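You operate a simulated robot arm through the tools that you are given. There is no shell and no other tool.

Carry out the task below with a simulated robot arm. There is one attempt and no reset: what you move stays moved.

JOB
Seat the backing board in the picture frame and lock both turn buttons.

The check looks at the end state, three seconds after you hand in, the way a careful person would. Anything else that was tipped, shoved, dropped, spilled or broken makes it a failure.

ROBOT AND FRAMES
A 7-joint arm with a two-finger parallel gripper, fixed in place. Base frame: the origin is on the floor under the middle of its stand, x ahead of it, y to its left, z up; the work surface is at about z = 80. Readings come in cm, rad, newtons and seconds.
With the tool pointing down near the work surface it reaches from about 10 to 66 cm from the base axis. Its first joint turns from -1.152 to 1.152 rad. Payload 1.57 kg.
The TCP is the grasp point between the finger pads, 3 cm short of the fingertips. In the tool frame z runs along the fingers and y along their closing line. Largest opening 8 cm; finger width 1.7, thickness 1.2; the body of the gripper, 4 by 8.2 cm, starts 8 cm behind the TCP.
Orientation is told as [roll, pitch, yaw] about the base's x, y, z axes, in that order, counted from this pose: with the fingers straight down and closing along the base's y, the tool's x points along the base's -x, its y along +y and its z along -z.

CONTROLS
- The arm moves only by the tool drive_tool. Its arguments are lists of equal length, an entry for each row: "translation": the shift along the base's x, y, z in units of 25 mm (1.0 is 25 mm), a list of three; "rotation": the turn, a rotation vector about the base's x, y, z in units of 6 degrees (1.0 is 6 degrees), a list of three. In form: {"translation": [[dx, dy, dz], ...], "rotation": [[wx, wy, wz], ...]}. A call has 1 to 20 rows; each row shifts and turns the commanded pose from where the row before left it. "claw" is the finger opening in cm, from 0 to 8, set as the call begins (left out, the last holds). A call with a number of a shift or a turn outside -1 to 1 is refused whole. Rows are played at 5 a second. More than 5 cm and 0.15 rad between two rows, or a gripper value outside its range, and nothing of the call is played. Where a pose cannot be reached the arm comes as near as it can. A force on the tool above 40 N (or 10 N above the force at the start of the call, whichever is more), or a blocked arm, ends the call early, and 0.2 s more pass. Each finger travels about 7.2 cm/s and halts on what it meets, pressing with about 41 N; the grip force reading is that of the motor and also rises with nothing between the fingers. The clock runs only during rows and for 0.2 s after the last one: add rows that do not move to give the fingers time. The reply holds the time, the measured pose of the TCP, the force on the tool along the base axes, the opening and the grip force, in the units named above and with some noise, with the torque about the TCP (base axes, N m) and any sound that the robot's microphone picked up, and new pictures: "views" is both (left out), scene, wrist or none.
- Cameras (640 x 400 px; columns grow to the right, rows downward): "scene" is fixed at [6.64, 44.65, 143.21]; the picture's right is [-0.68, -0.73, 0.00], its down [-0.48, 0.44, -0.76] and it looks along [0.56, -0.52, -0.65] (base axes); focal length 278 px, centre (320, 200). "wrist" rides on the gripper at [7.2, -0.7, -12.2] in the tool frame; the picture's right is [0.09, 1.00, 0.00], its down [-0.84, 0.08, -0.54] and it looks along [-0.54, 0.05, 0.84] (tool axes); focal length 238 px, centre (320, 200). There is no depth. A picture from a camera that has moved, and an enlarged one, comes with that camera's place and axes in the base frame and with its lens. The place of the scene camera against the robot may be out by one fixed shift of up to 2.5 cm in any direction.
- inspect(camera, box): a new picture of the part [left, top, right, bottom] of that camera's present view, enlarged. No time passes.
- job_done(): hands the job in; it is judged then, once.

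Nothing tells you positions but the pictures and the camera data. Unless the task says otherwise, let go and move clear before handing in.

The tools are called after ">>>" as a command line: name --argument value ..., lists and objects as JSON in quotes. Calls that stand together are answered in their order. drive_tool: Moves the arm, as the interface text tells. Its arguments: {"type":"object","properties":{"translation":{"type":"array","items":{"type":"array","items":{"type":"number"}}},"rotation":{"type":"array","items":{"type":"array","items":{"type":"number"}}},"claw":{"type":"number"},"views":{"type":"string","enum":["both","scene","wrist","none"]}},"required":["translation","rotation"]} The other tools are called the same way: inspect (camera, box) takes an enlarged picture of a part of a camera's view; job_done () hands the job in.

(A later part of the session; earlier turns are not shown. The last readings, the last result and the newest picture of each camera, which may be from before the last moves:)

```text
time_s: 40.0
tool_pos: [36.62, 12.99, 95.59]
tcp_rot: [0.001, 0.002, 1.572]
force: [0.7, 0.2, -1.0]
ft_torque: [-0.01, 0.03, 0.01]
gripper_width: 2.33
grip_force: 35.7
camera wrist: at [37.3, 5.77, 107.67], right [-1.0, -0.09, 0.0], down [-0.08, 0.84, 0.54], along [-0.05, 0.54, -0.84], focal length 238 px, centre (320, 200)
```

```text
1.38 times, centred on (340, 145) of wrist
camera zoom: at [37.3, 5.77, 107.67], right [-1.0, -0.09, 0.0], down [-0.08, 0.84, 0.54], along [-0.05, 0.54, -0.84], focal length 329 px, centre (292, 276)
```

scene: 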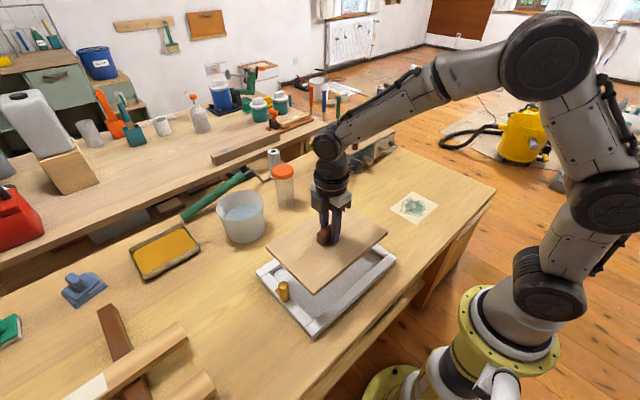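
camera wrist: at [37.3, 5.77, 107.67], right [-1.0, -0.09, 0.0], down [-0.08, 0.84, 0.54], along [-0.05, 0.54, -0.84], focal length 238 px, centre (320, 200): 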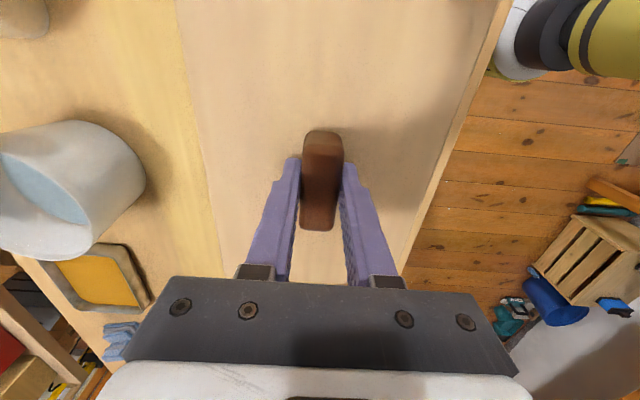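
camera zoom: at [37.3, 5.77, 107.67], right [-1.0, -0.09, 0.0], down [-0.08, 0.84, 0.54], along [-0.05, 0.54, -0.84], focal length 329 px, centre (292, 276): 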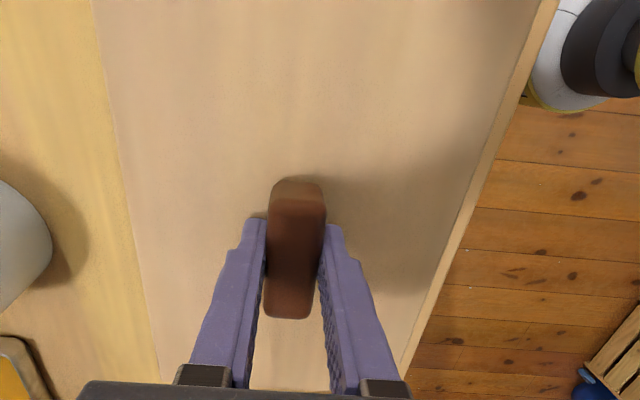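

>>> inspect --camera "scene" --box '[255, 260, 345, 345]'

>>> inspect --camera "scene" --box '[270, 190, 400, 300]'

```text
4.71 times, centred on (300, 302) of scene
camera zoom: at [6.64, 44.65, 143.21], right [-0.68, -0.73, 0.0], down [-0.48, 0.44, -0.76], along [0.56, -0.52, -0.65], focal length 1309 px, centre (414, -282)
```

zoom: 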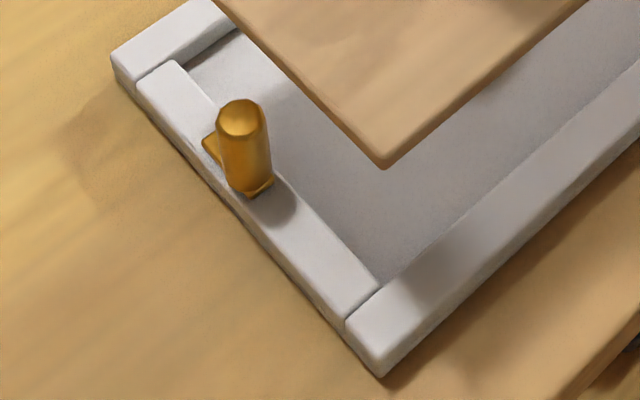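

```text
3.64 times, centred on (335, 245) of scene
camera zoom: at [6.64, 44.65, 143.21], right [-0.68, -0.73, 0.0], down [-0.48, 0.44, -0.76], along [0.56, -0.52, -0.65], focal length 1012 px, centre (266, 36)
```

zoom: 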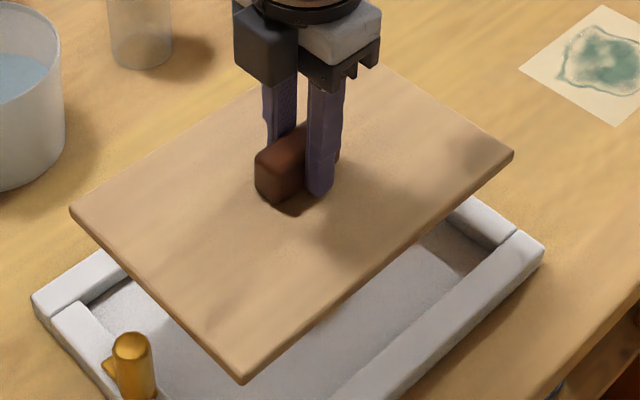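

By the scene camera the board centre is about (36.75, 13.1) and the opening centre about (36.85, 13.2), which is well aligned. I'll lower to about 2 cm above the rails and re-check.

>>> drive_tool --translation '[[0.003, 0.003, -0.1], [0.003, 0.003, -0.2], [0.003, 0.003, -0.2], [0.003, 0.003, -0.2], [0.003, 0.003, -0.2], [0.003, 0.003, -0.2], [0.003, 0.003, -0.2], [0.003, 0.003, -0.2], [0.003, 0.003, -0.2], [0.003, 0.003, -0.2], [0.003, 0.003, -0.2], [0.003, 0.003, -0.2], [0.003, 0.003, -0.2], [0.003, 0.003, -0.2], [0, 0, -0.1], [0, 0, 0], [0, 0, 0]]' --rotation '[[0, 0, 0], [0, 0, 0], [0, 0, 0], [0, 0, 0], [0, 0, 0], [0, 0, 0], [0, 0, 0], [0, 0, 0], [0, 0, 0], [0, 0, 0], [0, 0, 0], [0, 0, 0], [0, 0, 0], [0, 0, 0], [0, 0, 0], [0, 0, 0], [0, 0, 0]]'

>>> inspect --camera "scene" --box '[240, 200, 410, 345]'

>>> inspect --camera "wrist" --box '[140, 0, 500, 290]'

```text
time_s: 43.6
tool_pos: [36.81, 13.03, 88.39]
tcp_rot: [0.0, 0.001, 1.574]
force: [0.3, 0.9, -1.2]
ft_torque: [0.03, -0.02, -0.02]
gripper_width: 2.31
grip_force: 35.8
camera wrist: at [37.38, 5.86, 100.6], right [-1.0, -0.09, 0.0], down [-0.08, 0.84, 0.54], along [-0.05, 0.54, -0.84], focal length 238 px, centre (320, 200)
```

scene: 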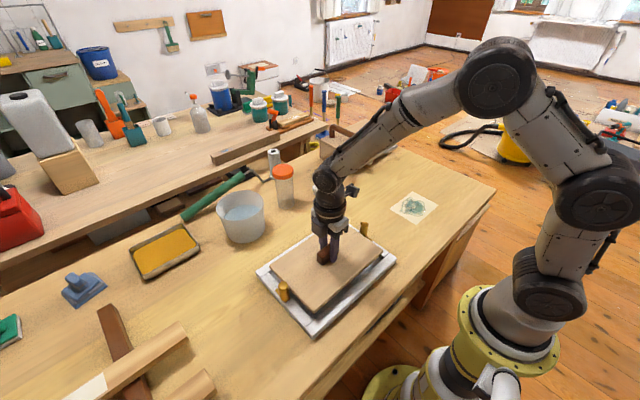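
wrist: 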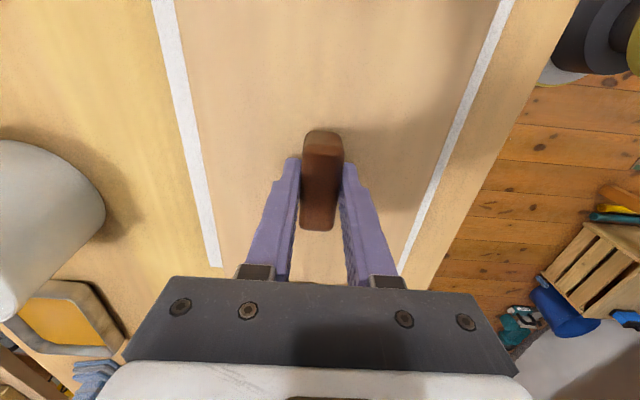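

```text
2.76 times, centred on (325, 272) of scene
camera zoom: at [6.64, 44.65, 143.21], right [-0.68, -0.73, 0.0], down [-0.48, 0.44, -0.76], along [0.56, -0.52, -0.65], focal length 768 px, centre (306, 0)
```

zoom: 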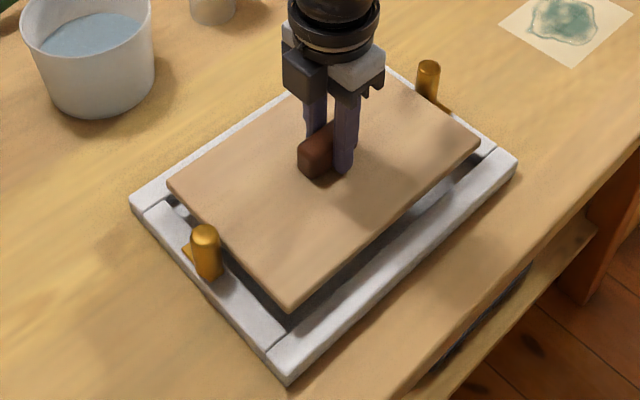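

```text
1.38 times, centred on (320, 145) of wrist
camera zoom: at [37.38, 5.86, 100.6], right [-1.0, -0.09, 0.0], down [-0.08, 0.84, 0.54], along [-0.05, 0.54, -0.84], focal length 329 px, centre (320, 276)
```

zoom: 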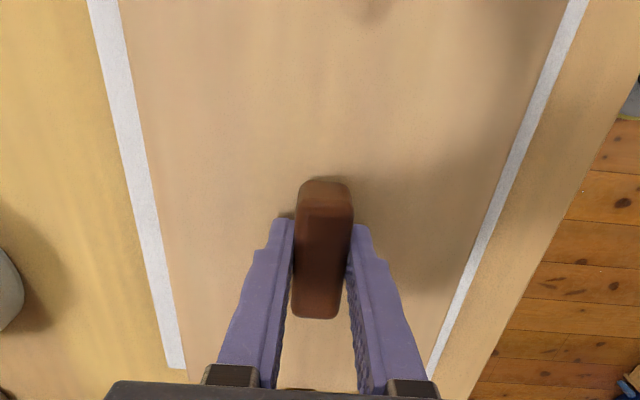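

The rails show evenly on both sides. The board is about 0.2 cm toward −x and turned about 0.01 rad, and y is centred within the slack. I'll correct that and lower slowly into the opening.

>>> drive_tool --translation '[[0.04, 0, 0], [0.04, 0, 0], [0, 0, -0.1], [0, 0, -0.12], [0, 0, -0.12], [0, 0, -0.12], [0, 0, -0.12], [0, 0, -0.12], [0, 0, -0.1], [0, 0, 0], [0, 0, 0]]' --rotation '[[0, 0, -0.05], [0, 0, -0.05], [0, 0, 0], [0, 0, 0], [0, 0, 0], [0, 0, 0], [0, 0, 0], [0, 0, 0], [0, 0, 0], [0, 0, 0], [0, 0, 0]]'

>>> inspect --camera "scene" --box '[240, 200, 410, 345]'

>>> inspect --camera "wrist" --box '[140, 0, 500, 290]'

```text
time_s: 46.0
tool_pos: [37.03, 13.02, 86.75]
tcp_rot: [-0.002, 0.0, 1.562]
force: [-0.4, -0.7, -1.4]
ft_torque: [-0.01, -0.01, 0.01]
gripper_width: 2.32
grip_force: 36.1
camera wrist: at [37.51, 5.89, 98.69], right [-1.0, -0.08, 0.0], down [-0.07, 0.84, 0.54], along [-0.05, 0.54, -0.84], focal length 238 px, centre (320, 200)
```

scene: 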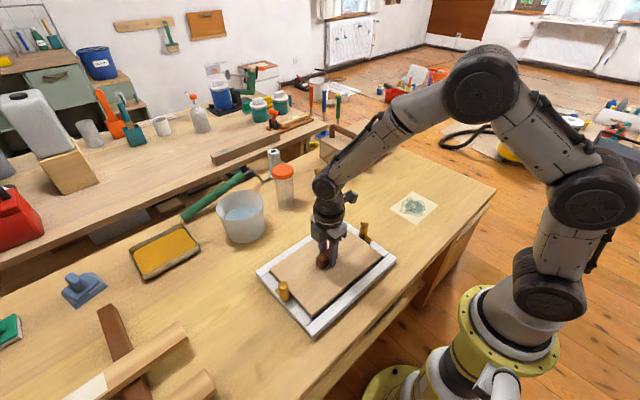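
wrist: 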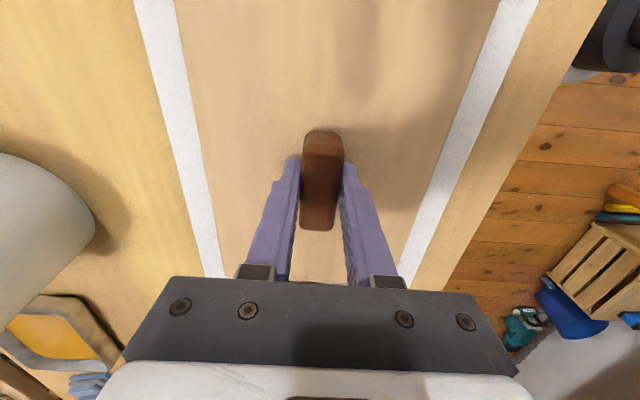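

```text
2.76 times, centred on (325, 272) of scene
camera zoom: at [6.64, 44.65, 143.21], right [-0.68, -0.73, 0.0], down [-0.48, 0.44, -0.76], along [0.56, -0.52, -0.65], focal length 768 px, centre (306, 0)
```

zoom: 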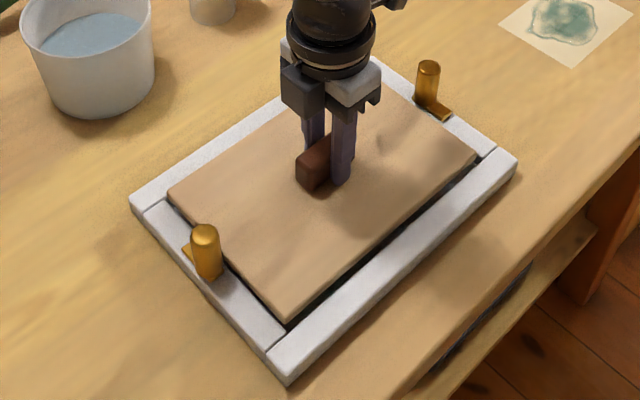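

```text
1.38 times, centred on (320, 145) of wrist
camera zoom: at [37.51, 5.89, 98.69], right [-1.0, -0.08, 0.0], down [-0.07, 0.84, 0.54], along [-0.05, 0.54, -0.84], focal length 329 px, centre (320, 276)
```

zoom: 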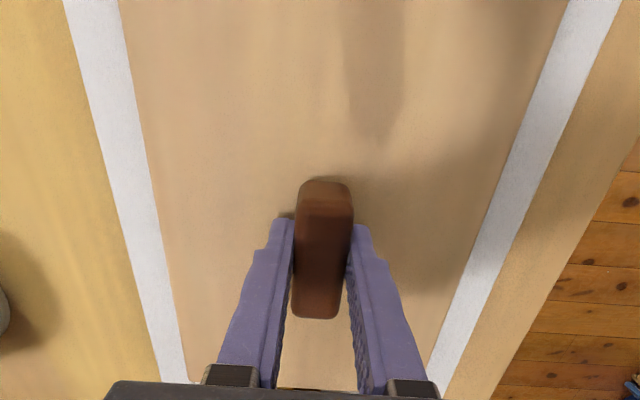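

X is centred with about 0.5 cm gaps. In y the scene suggests the board is slightly toward +y, so I'll shift it −0.15 cm and lower into the opening slowly.

>>> drive_tool --translation '[[0, -0.06, 0], [0, 0, -0.08], [0, 0, -0.08], [0, 0, -0.08], [0, 0, -0.08], [0, 0, -0.08], [0, 0, -0.08], [0, 0, 0]]' --rotation '[[0, 0, 0], [0, 0, 0], [0, 0, 0], [0, 0, 0], [0, 0, 0], [0, 0, 0], [0, 0, 0], [0, 0, 0]]'

>>> inspect --camera "scene" --box '[240, 200, 410, 345]'

>>> inspect --camera "wrist" --box '[140, 0, 500, 290]'

```text
time_s: 47.8
tool_pos: [36.92, 13.02, 85.32]
tcp_rot: [0.001, 0.001, 1.562]
force: [1.5, 0.2, -1.1]
ft_torque: [0.0, -0.01, -0.02]
gripper_width: 2.3
grip_force: 35.6
camera wrist: at [37.53, 5.73, 97.41], right [-1.0, -0.08, 0.0], down [-0.07, 0.84, 0.54], along [-0.05, 0.54, -0.84], focal length 238 px, centre (320, 200)
```

scene: 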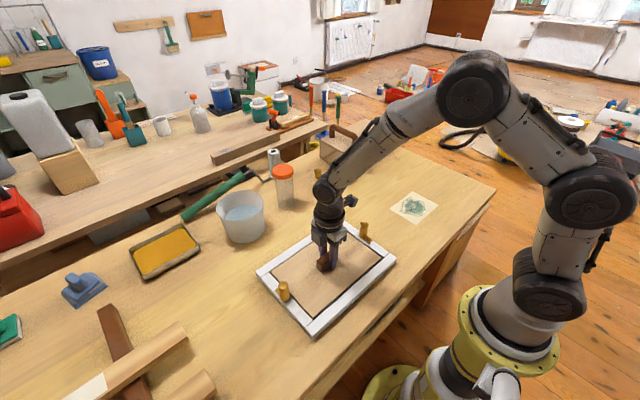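
wrist: 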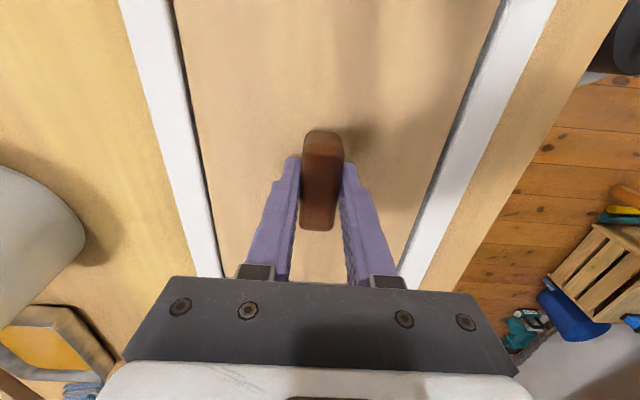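

```text
2.76 times, centred on (325, 272) of scene
camera zoom: at [6.64, 44.65, 143.21], right [-0.68, -0.73, 0.0], down [-0.48, 0.44, -0.76], along [0.56, -0.52, -0.65], focal length 768 px, centre (306, 0)
```

zoom: 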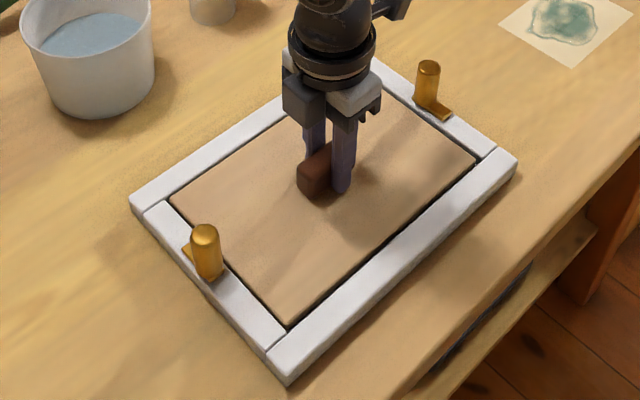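

```text
1.38 times, centred on (320, 145) of wrist
camera zoom: at [37.53, 5.73, 97.41], right [-1.0, -0.08, 0.0], down [-0.07, 0.84, 0.54], along [-0.05, 0.54, -0.84], focal length 329 px, centre (320, 276)
```

zoom: 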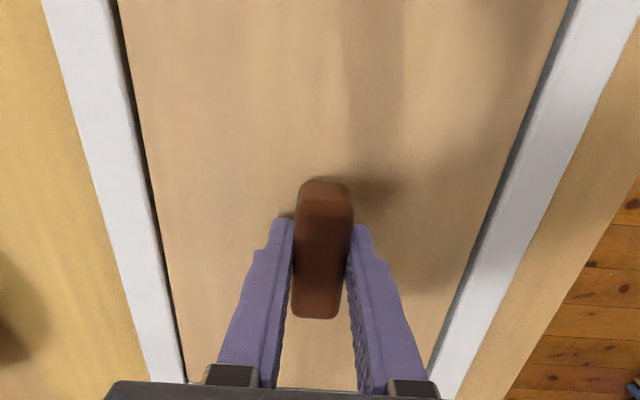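

The board has entered the opening with even gaps. I'll keep lowering in 1 mm steps and watch the vertical force for contact.

>>> drive_tool --translation '[[0, 0, -0.04], [0, 0, -0.04], [0, 0, -0.04], [0, 0, -0.04], [0, 0, 0]]' --rotation '[[0, 0, 0], [0, 0, 0], [0, 0, 0], [0, 0, 0], [0, 0, 0]]' --views "none"

>>> drive_tool --translation '[[0, 0, -0.04], [0, 0, -0.04], [0, 0, 0]]' --rotation '[[0, 0, 0], [0, 0, 0], [0, 0, 0]]' --views "none"

```text
time_s: 49.0
tool_pos: [36.93, 12.82, 85.03]
tcp_rot: [0.0, 0.001, 1.562]
force: [0.4, 0.1, -1.4]
ft_torque: [0.01, 0.02, 0.04]
gripper_width: 2.31
grip_force: 35.4
```

```text
time_s: 49.8
tool_pos: [37.03, 12.77, 84.77]
tcp_rot: [-0.005, -0.001, 1.563]
force: [-4.9, -4.1, 21.4]
ft_torque: [-0.45, 0.34, 0.02]
gripper_width: 2.3
grip_force: 35.8
```

Contact reads about 21 N at z about 84.8. I'll check whether the board is flat on the bottom or caught on a rail.

>>> inspect --camera "scene" --box '[240, 200, 410, 345]'

>>> inspect --camera "wrist" --box '[120, 0, 360, 290]'

>>> inspect --camera "wrist" --box '[340, 0, 580, 290]'

>>> inspect --camera "scene" --box '[270, 270, 340, 340]'

```text
2.76 times, centred on (325, 272) of scene
camera zoom: at [6.6, 44.63, 143.22], right [-0.68, -0.73, 0.0], down [-0.48, 0.44, -0.76], along [0.56, -0.52, -0.65], focal length 768 px, centre (306, 0)
```

zoom: 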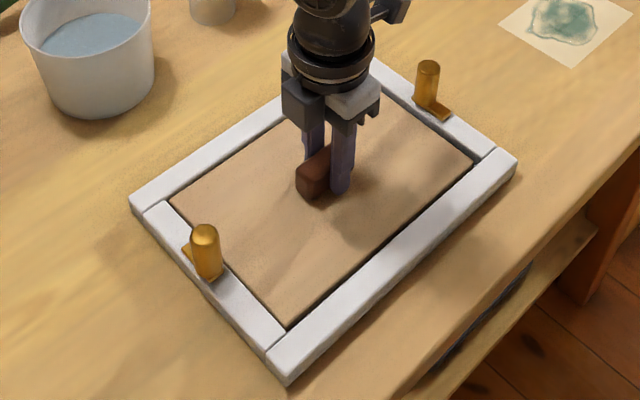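

```text
1.38 times, centred on (240, 145) of wrist
camera zoom: at [37.59, 5.73, 96.97], right [-1.0, -0.08, 0.0], down [-0.07, 0.84, 0.54], along [-0.04, 0.54, -0.84], focal length 329 px, centre (430, 276)
```

zoom: 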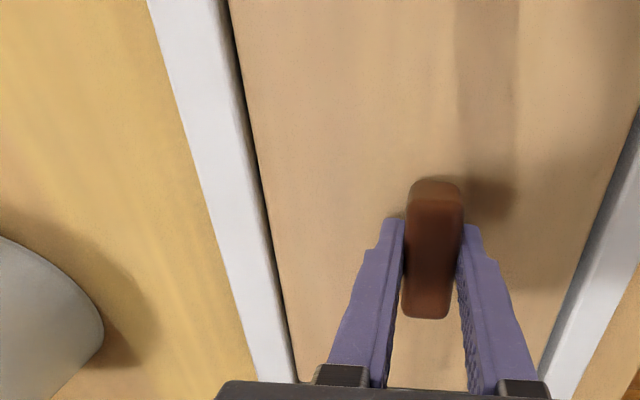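

```text
1.38 times, centred on (460, 145) of wrist
camera zoom: at [37.59, 5.73, 96.97], right [-1.0, -0.08, 0.0], down [-0.07, 0.84, 0.54], along [-0.04, 0.54, -0.84], focal length 329 px, centre (127, 276)
```

zoom: 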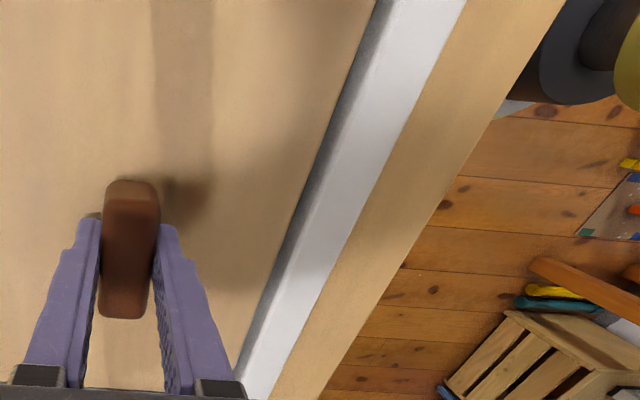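

```text
5.71 times, centred on (305, 305) of scene
camera zoom: at [6.6, 44.63, 143.22], right [-0.68, -0.73, 0.0], down [-0.48, 0.44, -0.76], along [0.56, -0.52, -0.65], focal length 1590 px, centre (406, -400)
```

zoom: 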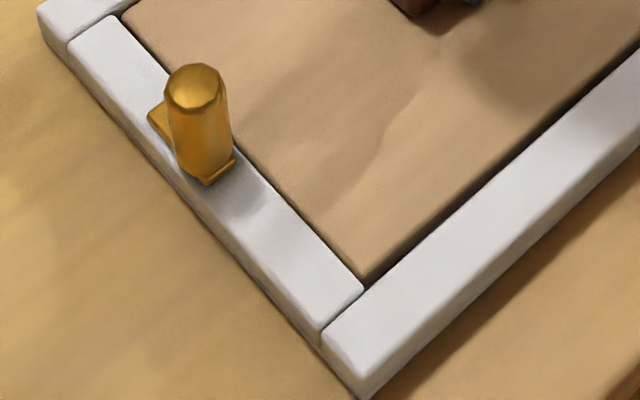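

The board looks flat inside the rails. I'll ease off the pressure slightly, open the fingers and lift straight up.

>>> drive_tool --translation '[[0, 0, 0.03], [0, 0, 0]]' --rotation '[[0, 0, 0], [0, 0, 0]]' --views "none"

>>> drive_tool --translation '[[0, 0, 0], [0, 0, 0], [0, 0, 0], [0, 0, 0]]' --rotation '[[0, 0, 0], [0, 0, 0], [0, 0, 0], [0, 0, 0]]' --claw 5

```text
time_s: 50.4
tool_pos: [37.05, 12.85, 84.92]
tcp_rot: [-0.001, 0.001, 1.561]
force: [0.0, -3.5, 12.5]
ft_torque: [-0.14, 0.17, 0.02]
gripper_width: 2.33
grip_force: 35.4
```

```text
time_s: 51.4
tool_pos: [37.1, 12.91, 84.88]
tcp_rot: [0.004, -0.001, 1.562]
force: [-2.4, 1.0, 2.4]
ft_torque: [0.02, -0.07, 0.08]
gripper_width: 4.92
grip_force: 0.0
camera wrist: at [37.53, 5.73, 96.92], right [-1.0, -0.08, 0.0], down [-0.07, 0.84, 0.54], along [-0.05, 0.54, -0.84], focal length 238 px, centre (320, 200)
```

scene: 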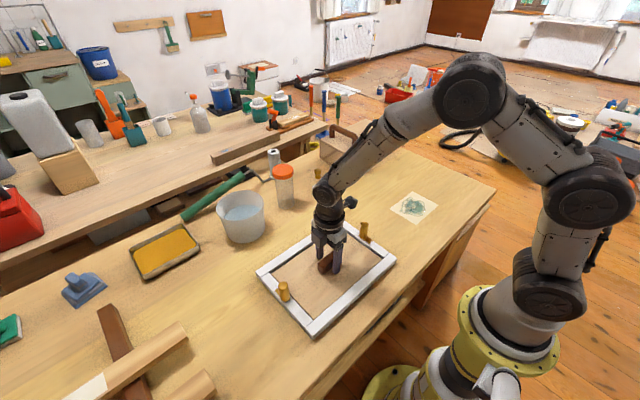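
wrist: 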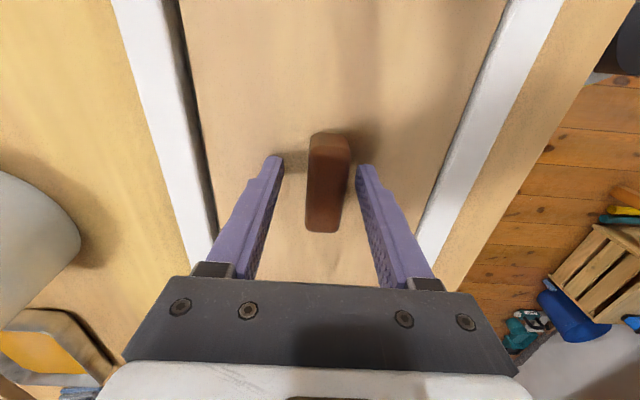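

Released. Lifting straight up to inspect.

>>> drive_tool --translation '[[0, 0, 0.1], [0, 0, 0.2], [0, 0, 0.4], [0, 0, 0.6], [0, 0, 0.7], [0, 0, 0.7], [0, 0, 0.7], [0, 0, 0.7], [0, 0, 0.6], [0, 0, 0.4], [0, 0, 0]]' --rotation '[[0, 0, 0], [0, 0, 0], [0, 0, 0], [0, 0, 0], [0, 0, 0], [0, 0, 0], [0, 0, 0], [0, 0, 0], [0, 0, 0], [0, 0, 0], [0, 0, 0]]'

>>> inspect --camera "scene" --box '[240, 200, 410, 345]'

>>> inspect --camera "wrist" --box '[180, 0, 470, 280]'

```text
time_s: 53.8
tool_pos: [36.95, 12.89, 97.55]
tcp_rot: [0.001, -0.001, 1.563]
force: [0.4, -0.1, 0.4]
ft_torque: [-0.01, -0.02, 0.02]
gripper_width: 5.02
grip_force: 0.1
camera wrist: at [37.55, 5.77, 109.71], right [-1.0, -0.08, 0.0], down [-0.07, 0.84, 0.54], along [-0.04, 0.54, -0.84], focal length 238 px, centre (320, 200)
```

scene: 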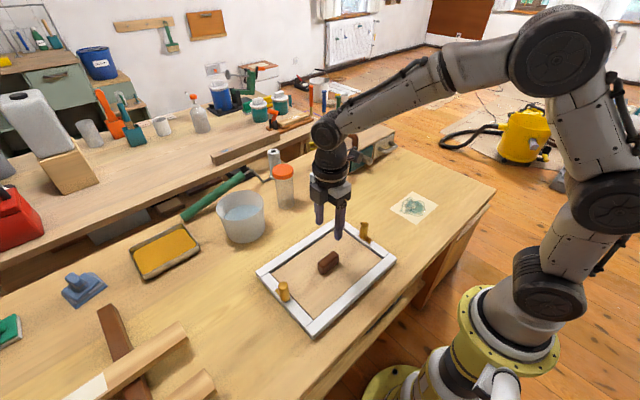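
wrist: 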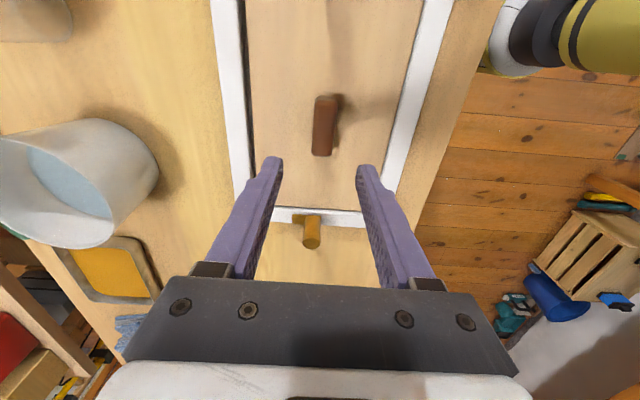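

```text
2.76 times, centred on (325, 272) of scene
camera zoom: at [6.64, 44.65, 143.21], right [-0.68, -0.73, 0.0], down [-0.48, 0.44, -0.76], along [0.56, -0.52, -0.65], focal length 768 px, centre (306, 0)
```

zoom: 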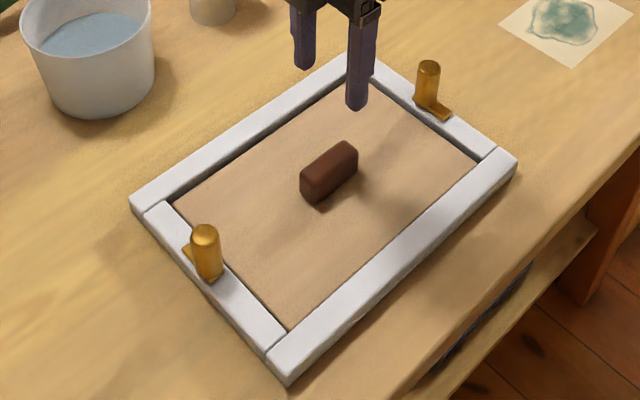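

```text
1.43 times, centred on (325, 140) of wrist
camera zoom: at [37.55, 5.77, 109.71], right [-1.0, -0.08, 0.0], down [-0.07, 0.84, 0.54], along [-0.04, 0.54, -0.84], focal length 340 px, centre (313, 286)
```

zoom: 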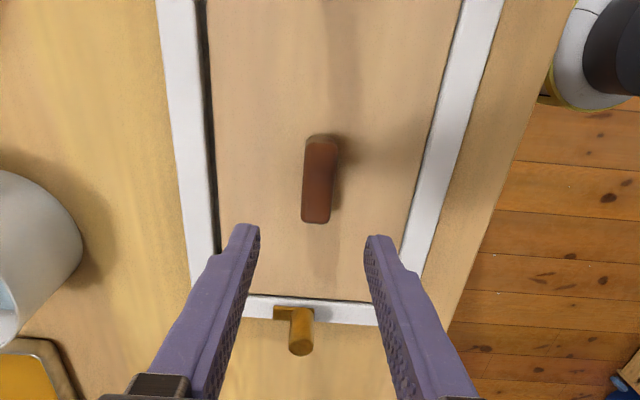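

>>> inspect --camera "scene" --box '[280, 260, 350, 340]'

>>> inspect --camera "scene" --box '[320, 210, 400, 290]'

>>> inspect --camera "scene" --box '[250, 215, 350, 300]'

```text
5.00 times, centred on (315, 300) of scene
camera zoom: at [6.64, 44.65, 143.21], right [-0.68, -0.73, 0.0], down [-0.48, 0.44, -0.76], along [0.56, -0.52, -0.65], focal length 1391 px, centre (345, -300)
```

zoom: 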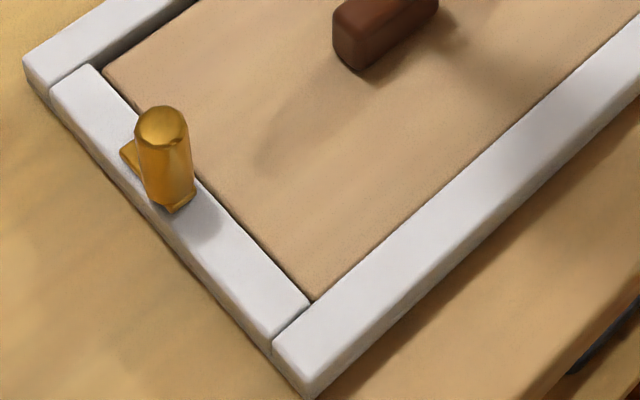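

```text
5.00 times, centred on (360, 250) of scene
camera zoom: at [6.64, 44.65, 143.21], right [-0.68, -0.73, 0.0], down [-0.48, 0.44, -0.76], along [0.56, -0.52, -0.65], focal length 1391 px, centre (120, -50)
```

zoom: 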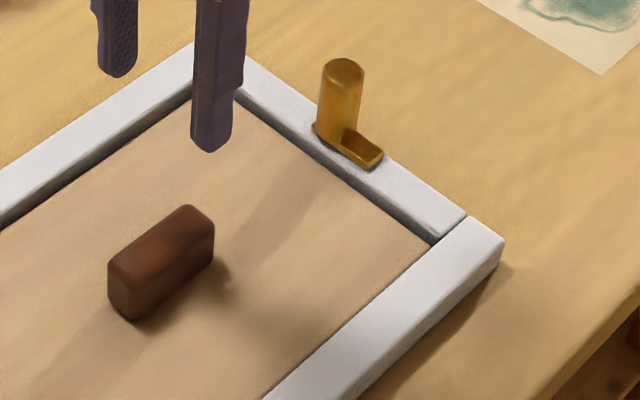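

```text
4.71 times, centred on (300, 258) of scene
camera zoom: at [6.64, 44.65, 143.21], right [-0.68, -0.73, 0.0], down [-0.48, 0.44, -0.76], along [0.56, -0.52, -0.65], focal length 1309 px, centre (414, -71)
```

zoom: 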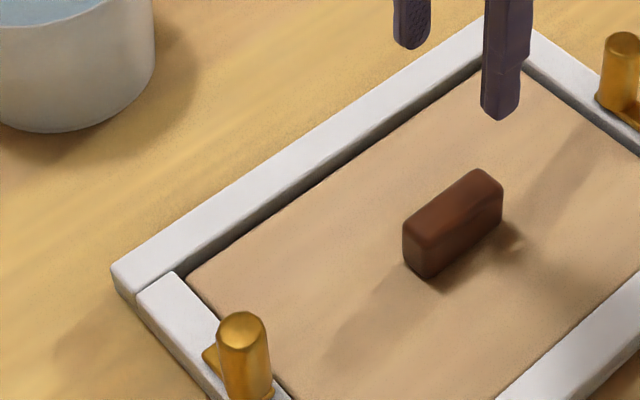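

The board sits below the rail tops all round, so it is in. The posts are at about (36.9, 27.0) and (36.85, −0.8), with tops at about z 86.8. Now I'll move above the +y post with yaw about 90°, so a clockwise turn to 0° will swing its tab over the board.

>>> drive_tool --translation '[[0, 0.3, 0], [0, 0.6, 0], [0, 0.8, 0], [0, 0.8, 0], [0, 0.8, 0], [0, 0.8, 0], [0, 0.8, 0], [0, 0.5, 0], [0, 0.24, 0], [0, 0, 0], [0, 0, 0]]' --rotation '[[0, 0, 0], [0, 0, 0], [0, 0, 0], [0, 0, 0], [0, 0, 0], [0, 0, 0], [0, 0, 0], [0, 0, 0], [0, 0, 0], [0, 0, 0], [0, 0, 0]]'

>>> inspect --camera "wrist" --box '[220, 20, 420, 200]'

```text
time_s: 56.2
tool_pos: [36.92, 26.97, 97.57]
tcp_rot: [0.001, 0.001, 1.562]
force: [0.0, -0.1, 0.8]
ft_torque: [-0.01, 0.02, 0.01]
gripper_width: 5.0
grip_force: 0.1
camera wrist: at [37.54, 19.81, 109.7], right [-1.0, -0.08, 0.0], down [-0.07, 0.84, 0.54], along [-0.04, 0.54, -0.84], focal length 238 px, centre (320, 200)
```

scene: 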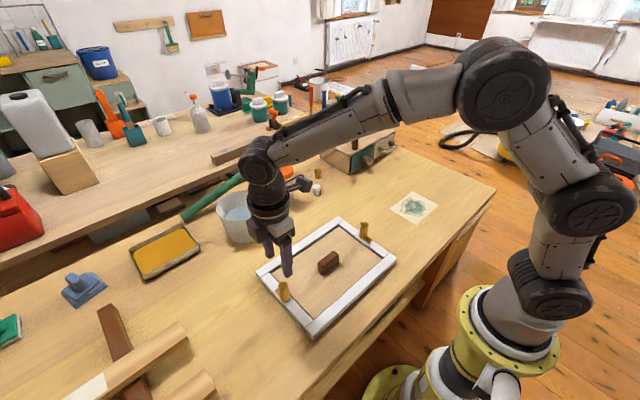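
wrist: 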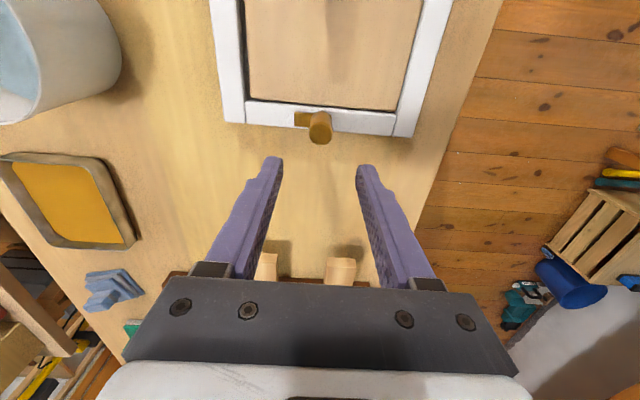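

```text
2.22 times, centred on (320, 110) of wrist
camera zoom: at [37.54, 19.81, 109.7], right [-1.0, -0.08, 0.0], down [-0.07, 0.84, 0.54], along [-0.04, 0.54, -0.84], focal length 530 px, centre (320, 400)
```

zoom: 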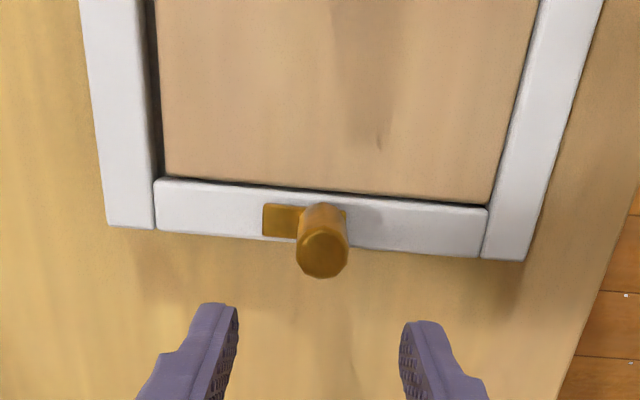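

The +y post is right under the gripper. I'll descend so the fingertips straddle the post just above its tab.

>>> drive_tool --translation '[[0, 0, -0.4], [0, 0, -0.6], [0, 0, -0.6], [0, 0, -0.6], [0, 0, -0.6], [0, 0, -0.5], [0, 0, -0.4], [0, 0, -0.3], [0, 0, -0.2], [0, 0, -0.2], [0, 0, 0], [0, 0, 0]]' --rotation '[[0, 0, 0], [0, 0, 0], [0, 0, 0], [0, 0, 0], [0, 0, 0], [0, 0, 0], [0, 0, 0], [0, 0, 0], [0, 0, 0], [0, 0, 0], [0, 0, 0], [0, 0, 0]]'

>>> inspect --camera "wrist" --box '[220, 60, 420, 240]'

>>> inspect --camera "scene" --box '[240, 230, 330, 320]'

```text
time_s: 58.8
tool_pos: [37.02, 27.09, 86.67]
tcp_rot: [-0.001, 0.0, 1.56]
force: [-0.5, 0.4, 0.3]
ft_torque: [0.01, 0.0, 0.0]
gripper_width: 4.98
grip_force: 0.0
camera wrist: at [37.58, 19.88, 98.75], right [-1.0, -0.08, 0.0], down [-0.07, 0.84, 0.54], along [-0.04, 0.54, -0.84], focal length 238 px, centre (320, 200)
```

scene: 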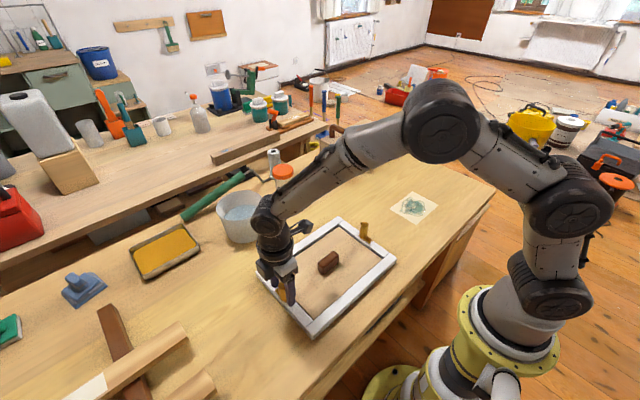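
wrist: 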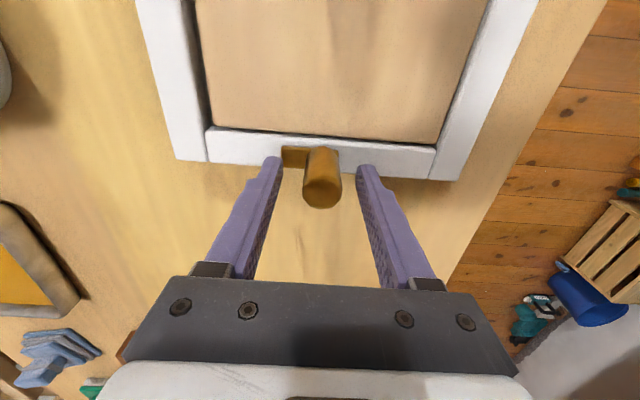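

```text
2.22 times, centred on (320, 150) of wrist
camera zoom: at [37.58, 19.88, 98.75], right [-1.0, -0.08, 0.0], down [-0.07, 0.84, 0.54], along [-0.04, 0.54, -0.84], focal length 530 px, centre (320, 311)
```

zoom: 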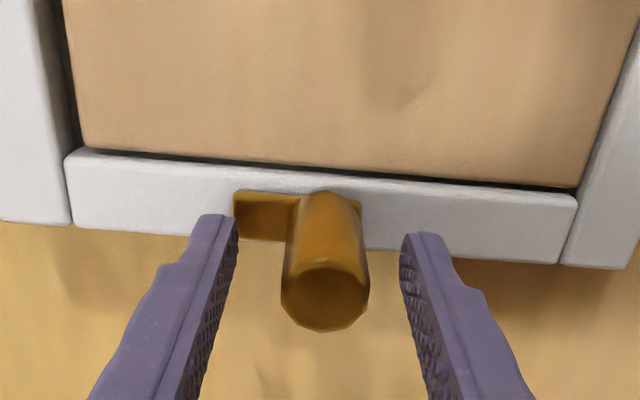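

```text
4.44 times, centred on (285, 275) of scene
camera zoom: at [6.64, 44.65, 143.21], right [-0.68, -0.73, 0.0], down [-0.48, 0.44, -0.76], along [0.56, -0.52, -0.65], focal length 1237 px, centre (476, -133)
```

zoom: 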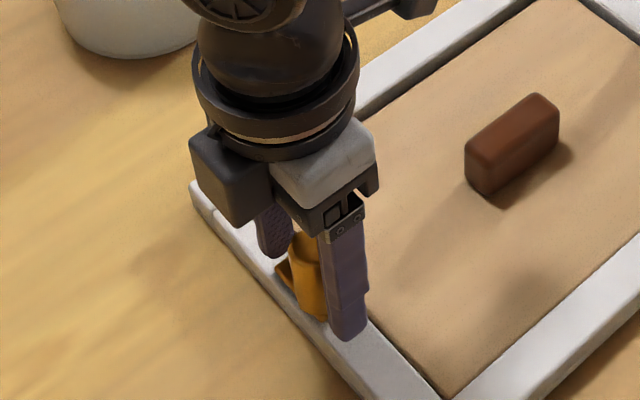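

The post is well between the fingers with the tips above the tab. I'll lower another 2 mm, close, and turn a first 30° clockwise as a test.

>>> drive_tool --translation '[[0, 0, -0.08], [0, 0, 0], [0, 0, 0], [0, 0, 0], [0, 0, 0], [0, 0, 0], [0, 0, 0]]' --rotation '[[0, 0, 0], [0, 0, 0], [0, 0, 0], [0, 0, 0], [0, 0, 0], [0, 0, 0], [0, 0, 0]]' --claw 0 --views "none"

>>> drive_tool --translation '[[0, 0, 0], [0, 0, 0], [0, 0, 0], [0, 0, 0], [0, 0, 0], [0, 0, 0], [0, 0, 0], [0, 0, 0], [0, 0, 0], [0, 0, 0], [0, 0, 0]]' --rotation '[[0, 0, -0.5], [0, 0, -0.5], [0, 0, -0.5], [0, 0, -0.5], [0, 0, -0.5], [0, 0, -0.5], [0, 0, -0.5], [0, 0, -0.5], [0, 0, -0.5], [0, 0, -0.5], [0, 0, 0]]'

>>> inspect --camera "wrist" --box '[220, 60, 420, 240]'

>>> inspect --camera "scene" --box '[240, 230, 330, 320]'

```text
time_s: 60.4
tool_pos: [37.02, 27.15, 86.54]
tcp_rot: [-0.001, 0.0, 1.56]
force: [-1.1, -2.0, 8.6]
ft_torque: [-0.18, 0.1, 0.0]
gripper_width: 2.3
grip_force: 35.4
```

```text
time_s: 62.8
tool_pos: [37.01, 26.95, 86.55]
tcp_rot: [-0.001, -0.002, 1.038]
force: [8.2, -0.9, 12.6]
ft_torque: [-0.05, -0.01, 0.01]
gripper_width: 2.27
grip_force: 35.8
camera wrist: at [33.89, 20.52, 98.55], right [-0.9, 0.43, 0.0], down [0.36, 0.76, 0.54], along [0.23, 0.49, -0.84], focal length 238 px, centre (320, 200)
```

scene: 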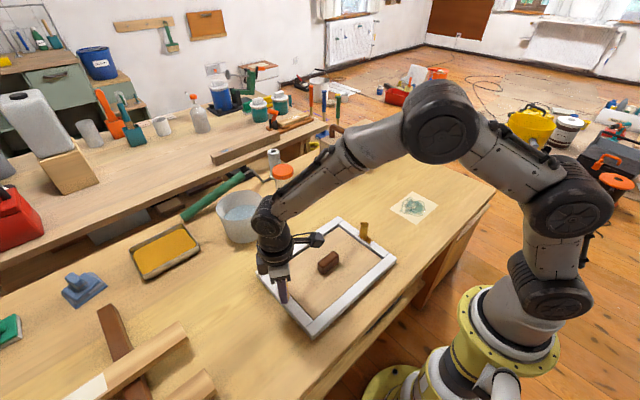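
wrist: 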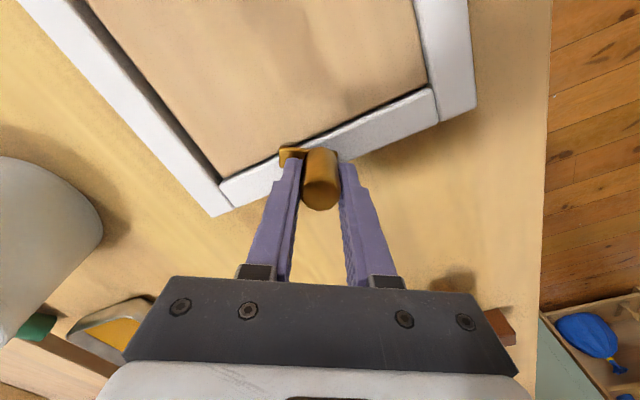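

```text
2.22 times, centred on (320, 150) of wrist
camera zoom: at [33.89, 20.52, 98.55], right [-0.9, 0.43, 0.0], down [0.36, 0.76, 0.54], along [0.23, 0.49, -0.84], focal length 530 px, centre (320, 311)
```

zoom: 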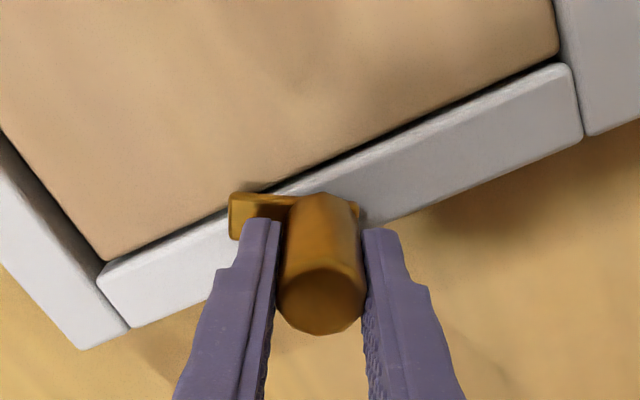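

```text
4.44 times, centred on (285, 275) of scene
camera zoom: at [6.64, 44.64, 143.21], right [-0.68, -0.73, 0.0], down [-0.48, 0.44, -0.76], along [0.56, -0.52, -0.65], focal length 1237 px, centre (476, -133)
```

zoom: 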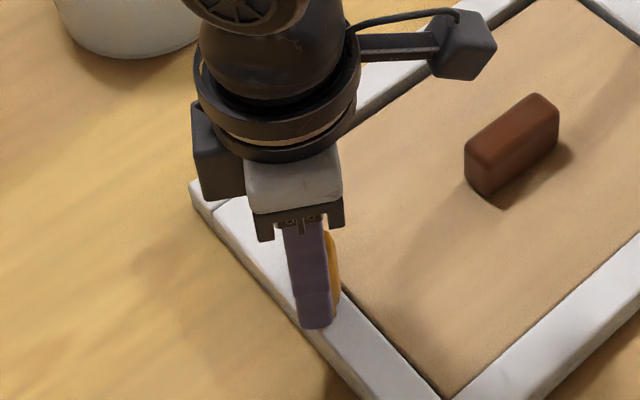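

The tab follows the gripper. I'll ease up 1 mm to take off the small downward load and keep turning.

>>> drive_tool --translation '[[0, 0, 0.04], [0, 0, 0], [0, 0, 0], [0, 0, 0], [0, 0, 0], [0, 0, 0], [0, 0, 0], [0, 0, 0], [0, 0, 0], [0, 0, 0], [0, 0, 0], [0, 0, 0], [0, 0, 0], [0, 0, 0], [0, 0, 0], [0, 0, 0], [0, 0, 0], [0, 0, 0]]' --rotation '[[0, 0, 0], [0, 0, -0.5], [0, 0, -0.5], [0, 0, -0.5], [0, 0, -0.5], [0, 0, -0.5], [0, 0, -0.5], [0, 0, -0.5], [0, 0, -0.5], [0, 0, -0.5], [0, 0, -0.5], [0, 0, -0.5], [0, 0, -0.5], [0, 0, -0.5], [0, 0, -0.5], [0, 0, -0.5], [0, 0, -0.5], [0, 0, 0]]'

>>> inspect --camera "wrist" --box '[220, 60, 420, 240]'

```text
time_s: 66.6
tool_pos: [37.1, 27.1, 86.48]
tcp_rot: [0.001, 0.001, 0.199]
force: [1.3, -6.0, 7.0]
ft_torque: [-0.27, 0.59, 0.04]
gripper_width: 2.27
grip_force: 35.4
camera wrist: at [30.04, 24.97, 98.55], right [-0.29, 0.96, 0.0], down [0.8, 0.24, 0.54], along [0.52, 0.16, -0.84], focal length 238 px, centre (320, 200)
```

scene: 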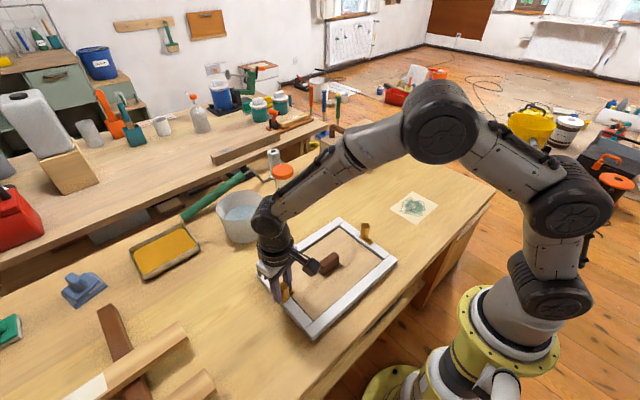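
wrist: 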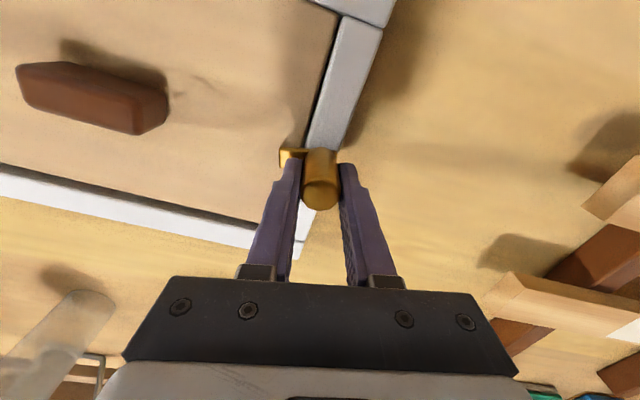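

```text
2.22 times, centred on (320, 150) of wrist
camera zoom: at [30.04, 24.97, 98.55], right [-0.29, 0.96, 0.0], down [0.8, 0.24, 0.54], along [0.52, 0.16, -0.84], focal length 530 px, centre (320, 311)
```

zoom: 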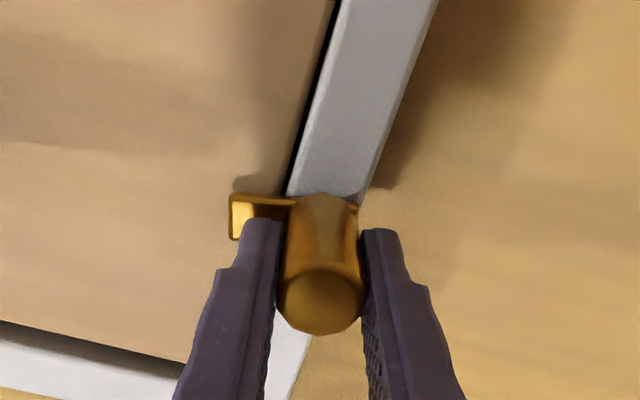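

The tab has turned about 78° and is over the board. I'll do the last 12°.

>>> drive_tool --translation '[[0, 0, 0], [0, 0, 0], [0, 0, 0], [0, 0, 0], [0, 0, 0], [0, 0, 0]]' --rotation '[[0, 0, -0.5], [0, 0, -0.5], [0, 0, -0.5], [0, 0, -0.5], [0, 0, 0], [0, 0, 0]]'

>>> inspect --camera "wrist" --box '[220, 60, 420, 240]'

>>> inspect --camera "scene" --box '[240, 230, 330, 320]'

```text
time_s: 68.0
tool_pos: [36.93, 26.97, 86.42]
tcp_rot: [0.0, 0.001, -0.011]
force: [-1.2, -1.4, 3.7]
ft_torque: [-0.04, -0.08, 0.0]
gripper_width: 2.3
grip_force: 35.2
camera wrist: at [29.74, 26.52, 98.55], right [-0.08, 1.0, 0.0], down [0.84, 0.07, 0.54], along [0.54, 0.04, -0.84], focal length 238 px, centre (320, 200)
```

scene: 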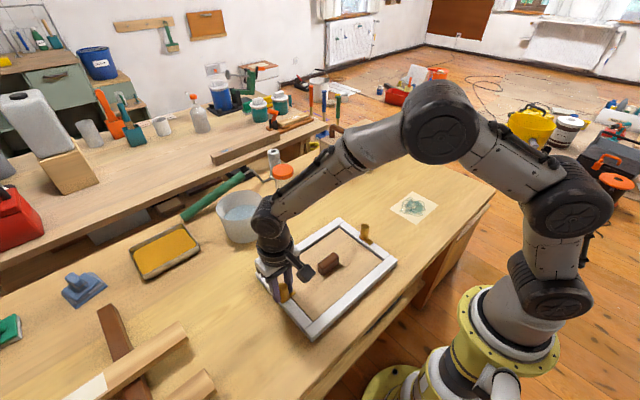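
wrist: 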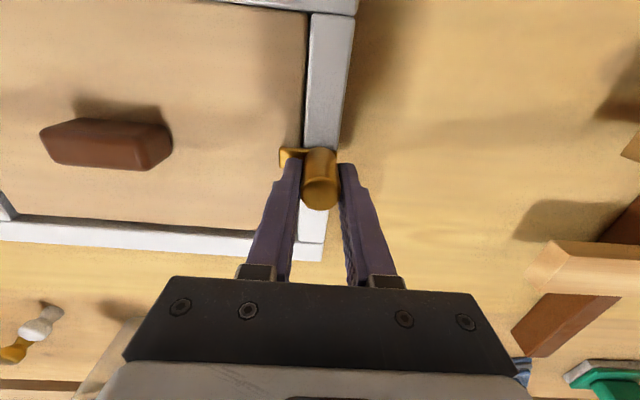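

```text
2.22 times, centred on (320, 150) of wrist
camera zoom: at [29.74, 26.52, 98.55], right [-0.08, 1.0, 0.0], down [0.84, 0.07, 0.54], along [0.54, 0.04, -0.84], focal length 530 px, centre (320, 311)
```

zoom: 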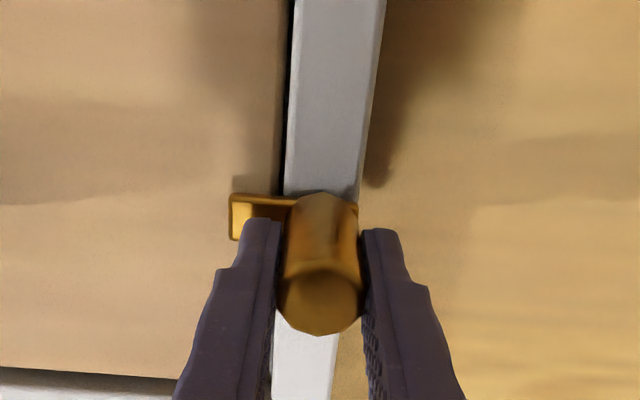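

```text
4.44 times, centred on (285, 275) of scene
camera zoom: at [6.63, 44.64, 143.21], right [-0.68, -0.73, 0.0], down [-0.48, 0.44, -0.76], along [0.56, -0.52, -0.65], focal length 1237 px, centre (476, -133)
```

zoom: 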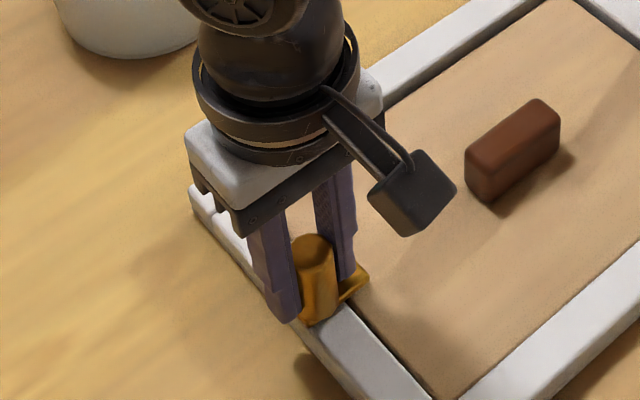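

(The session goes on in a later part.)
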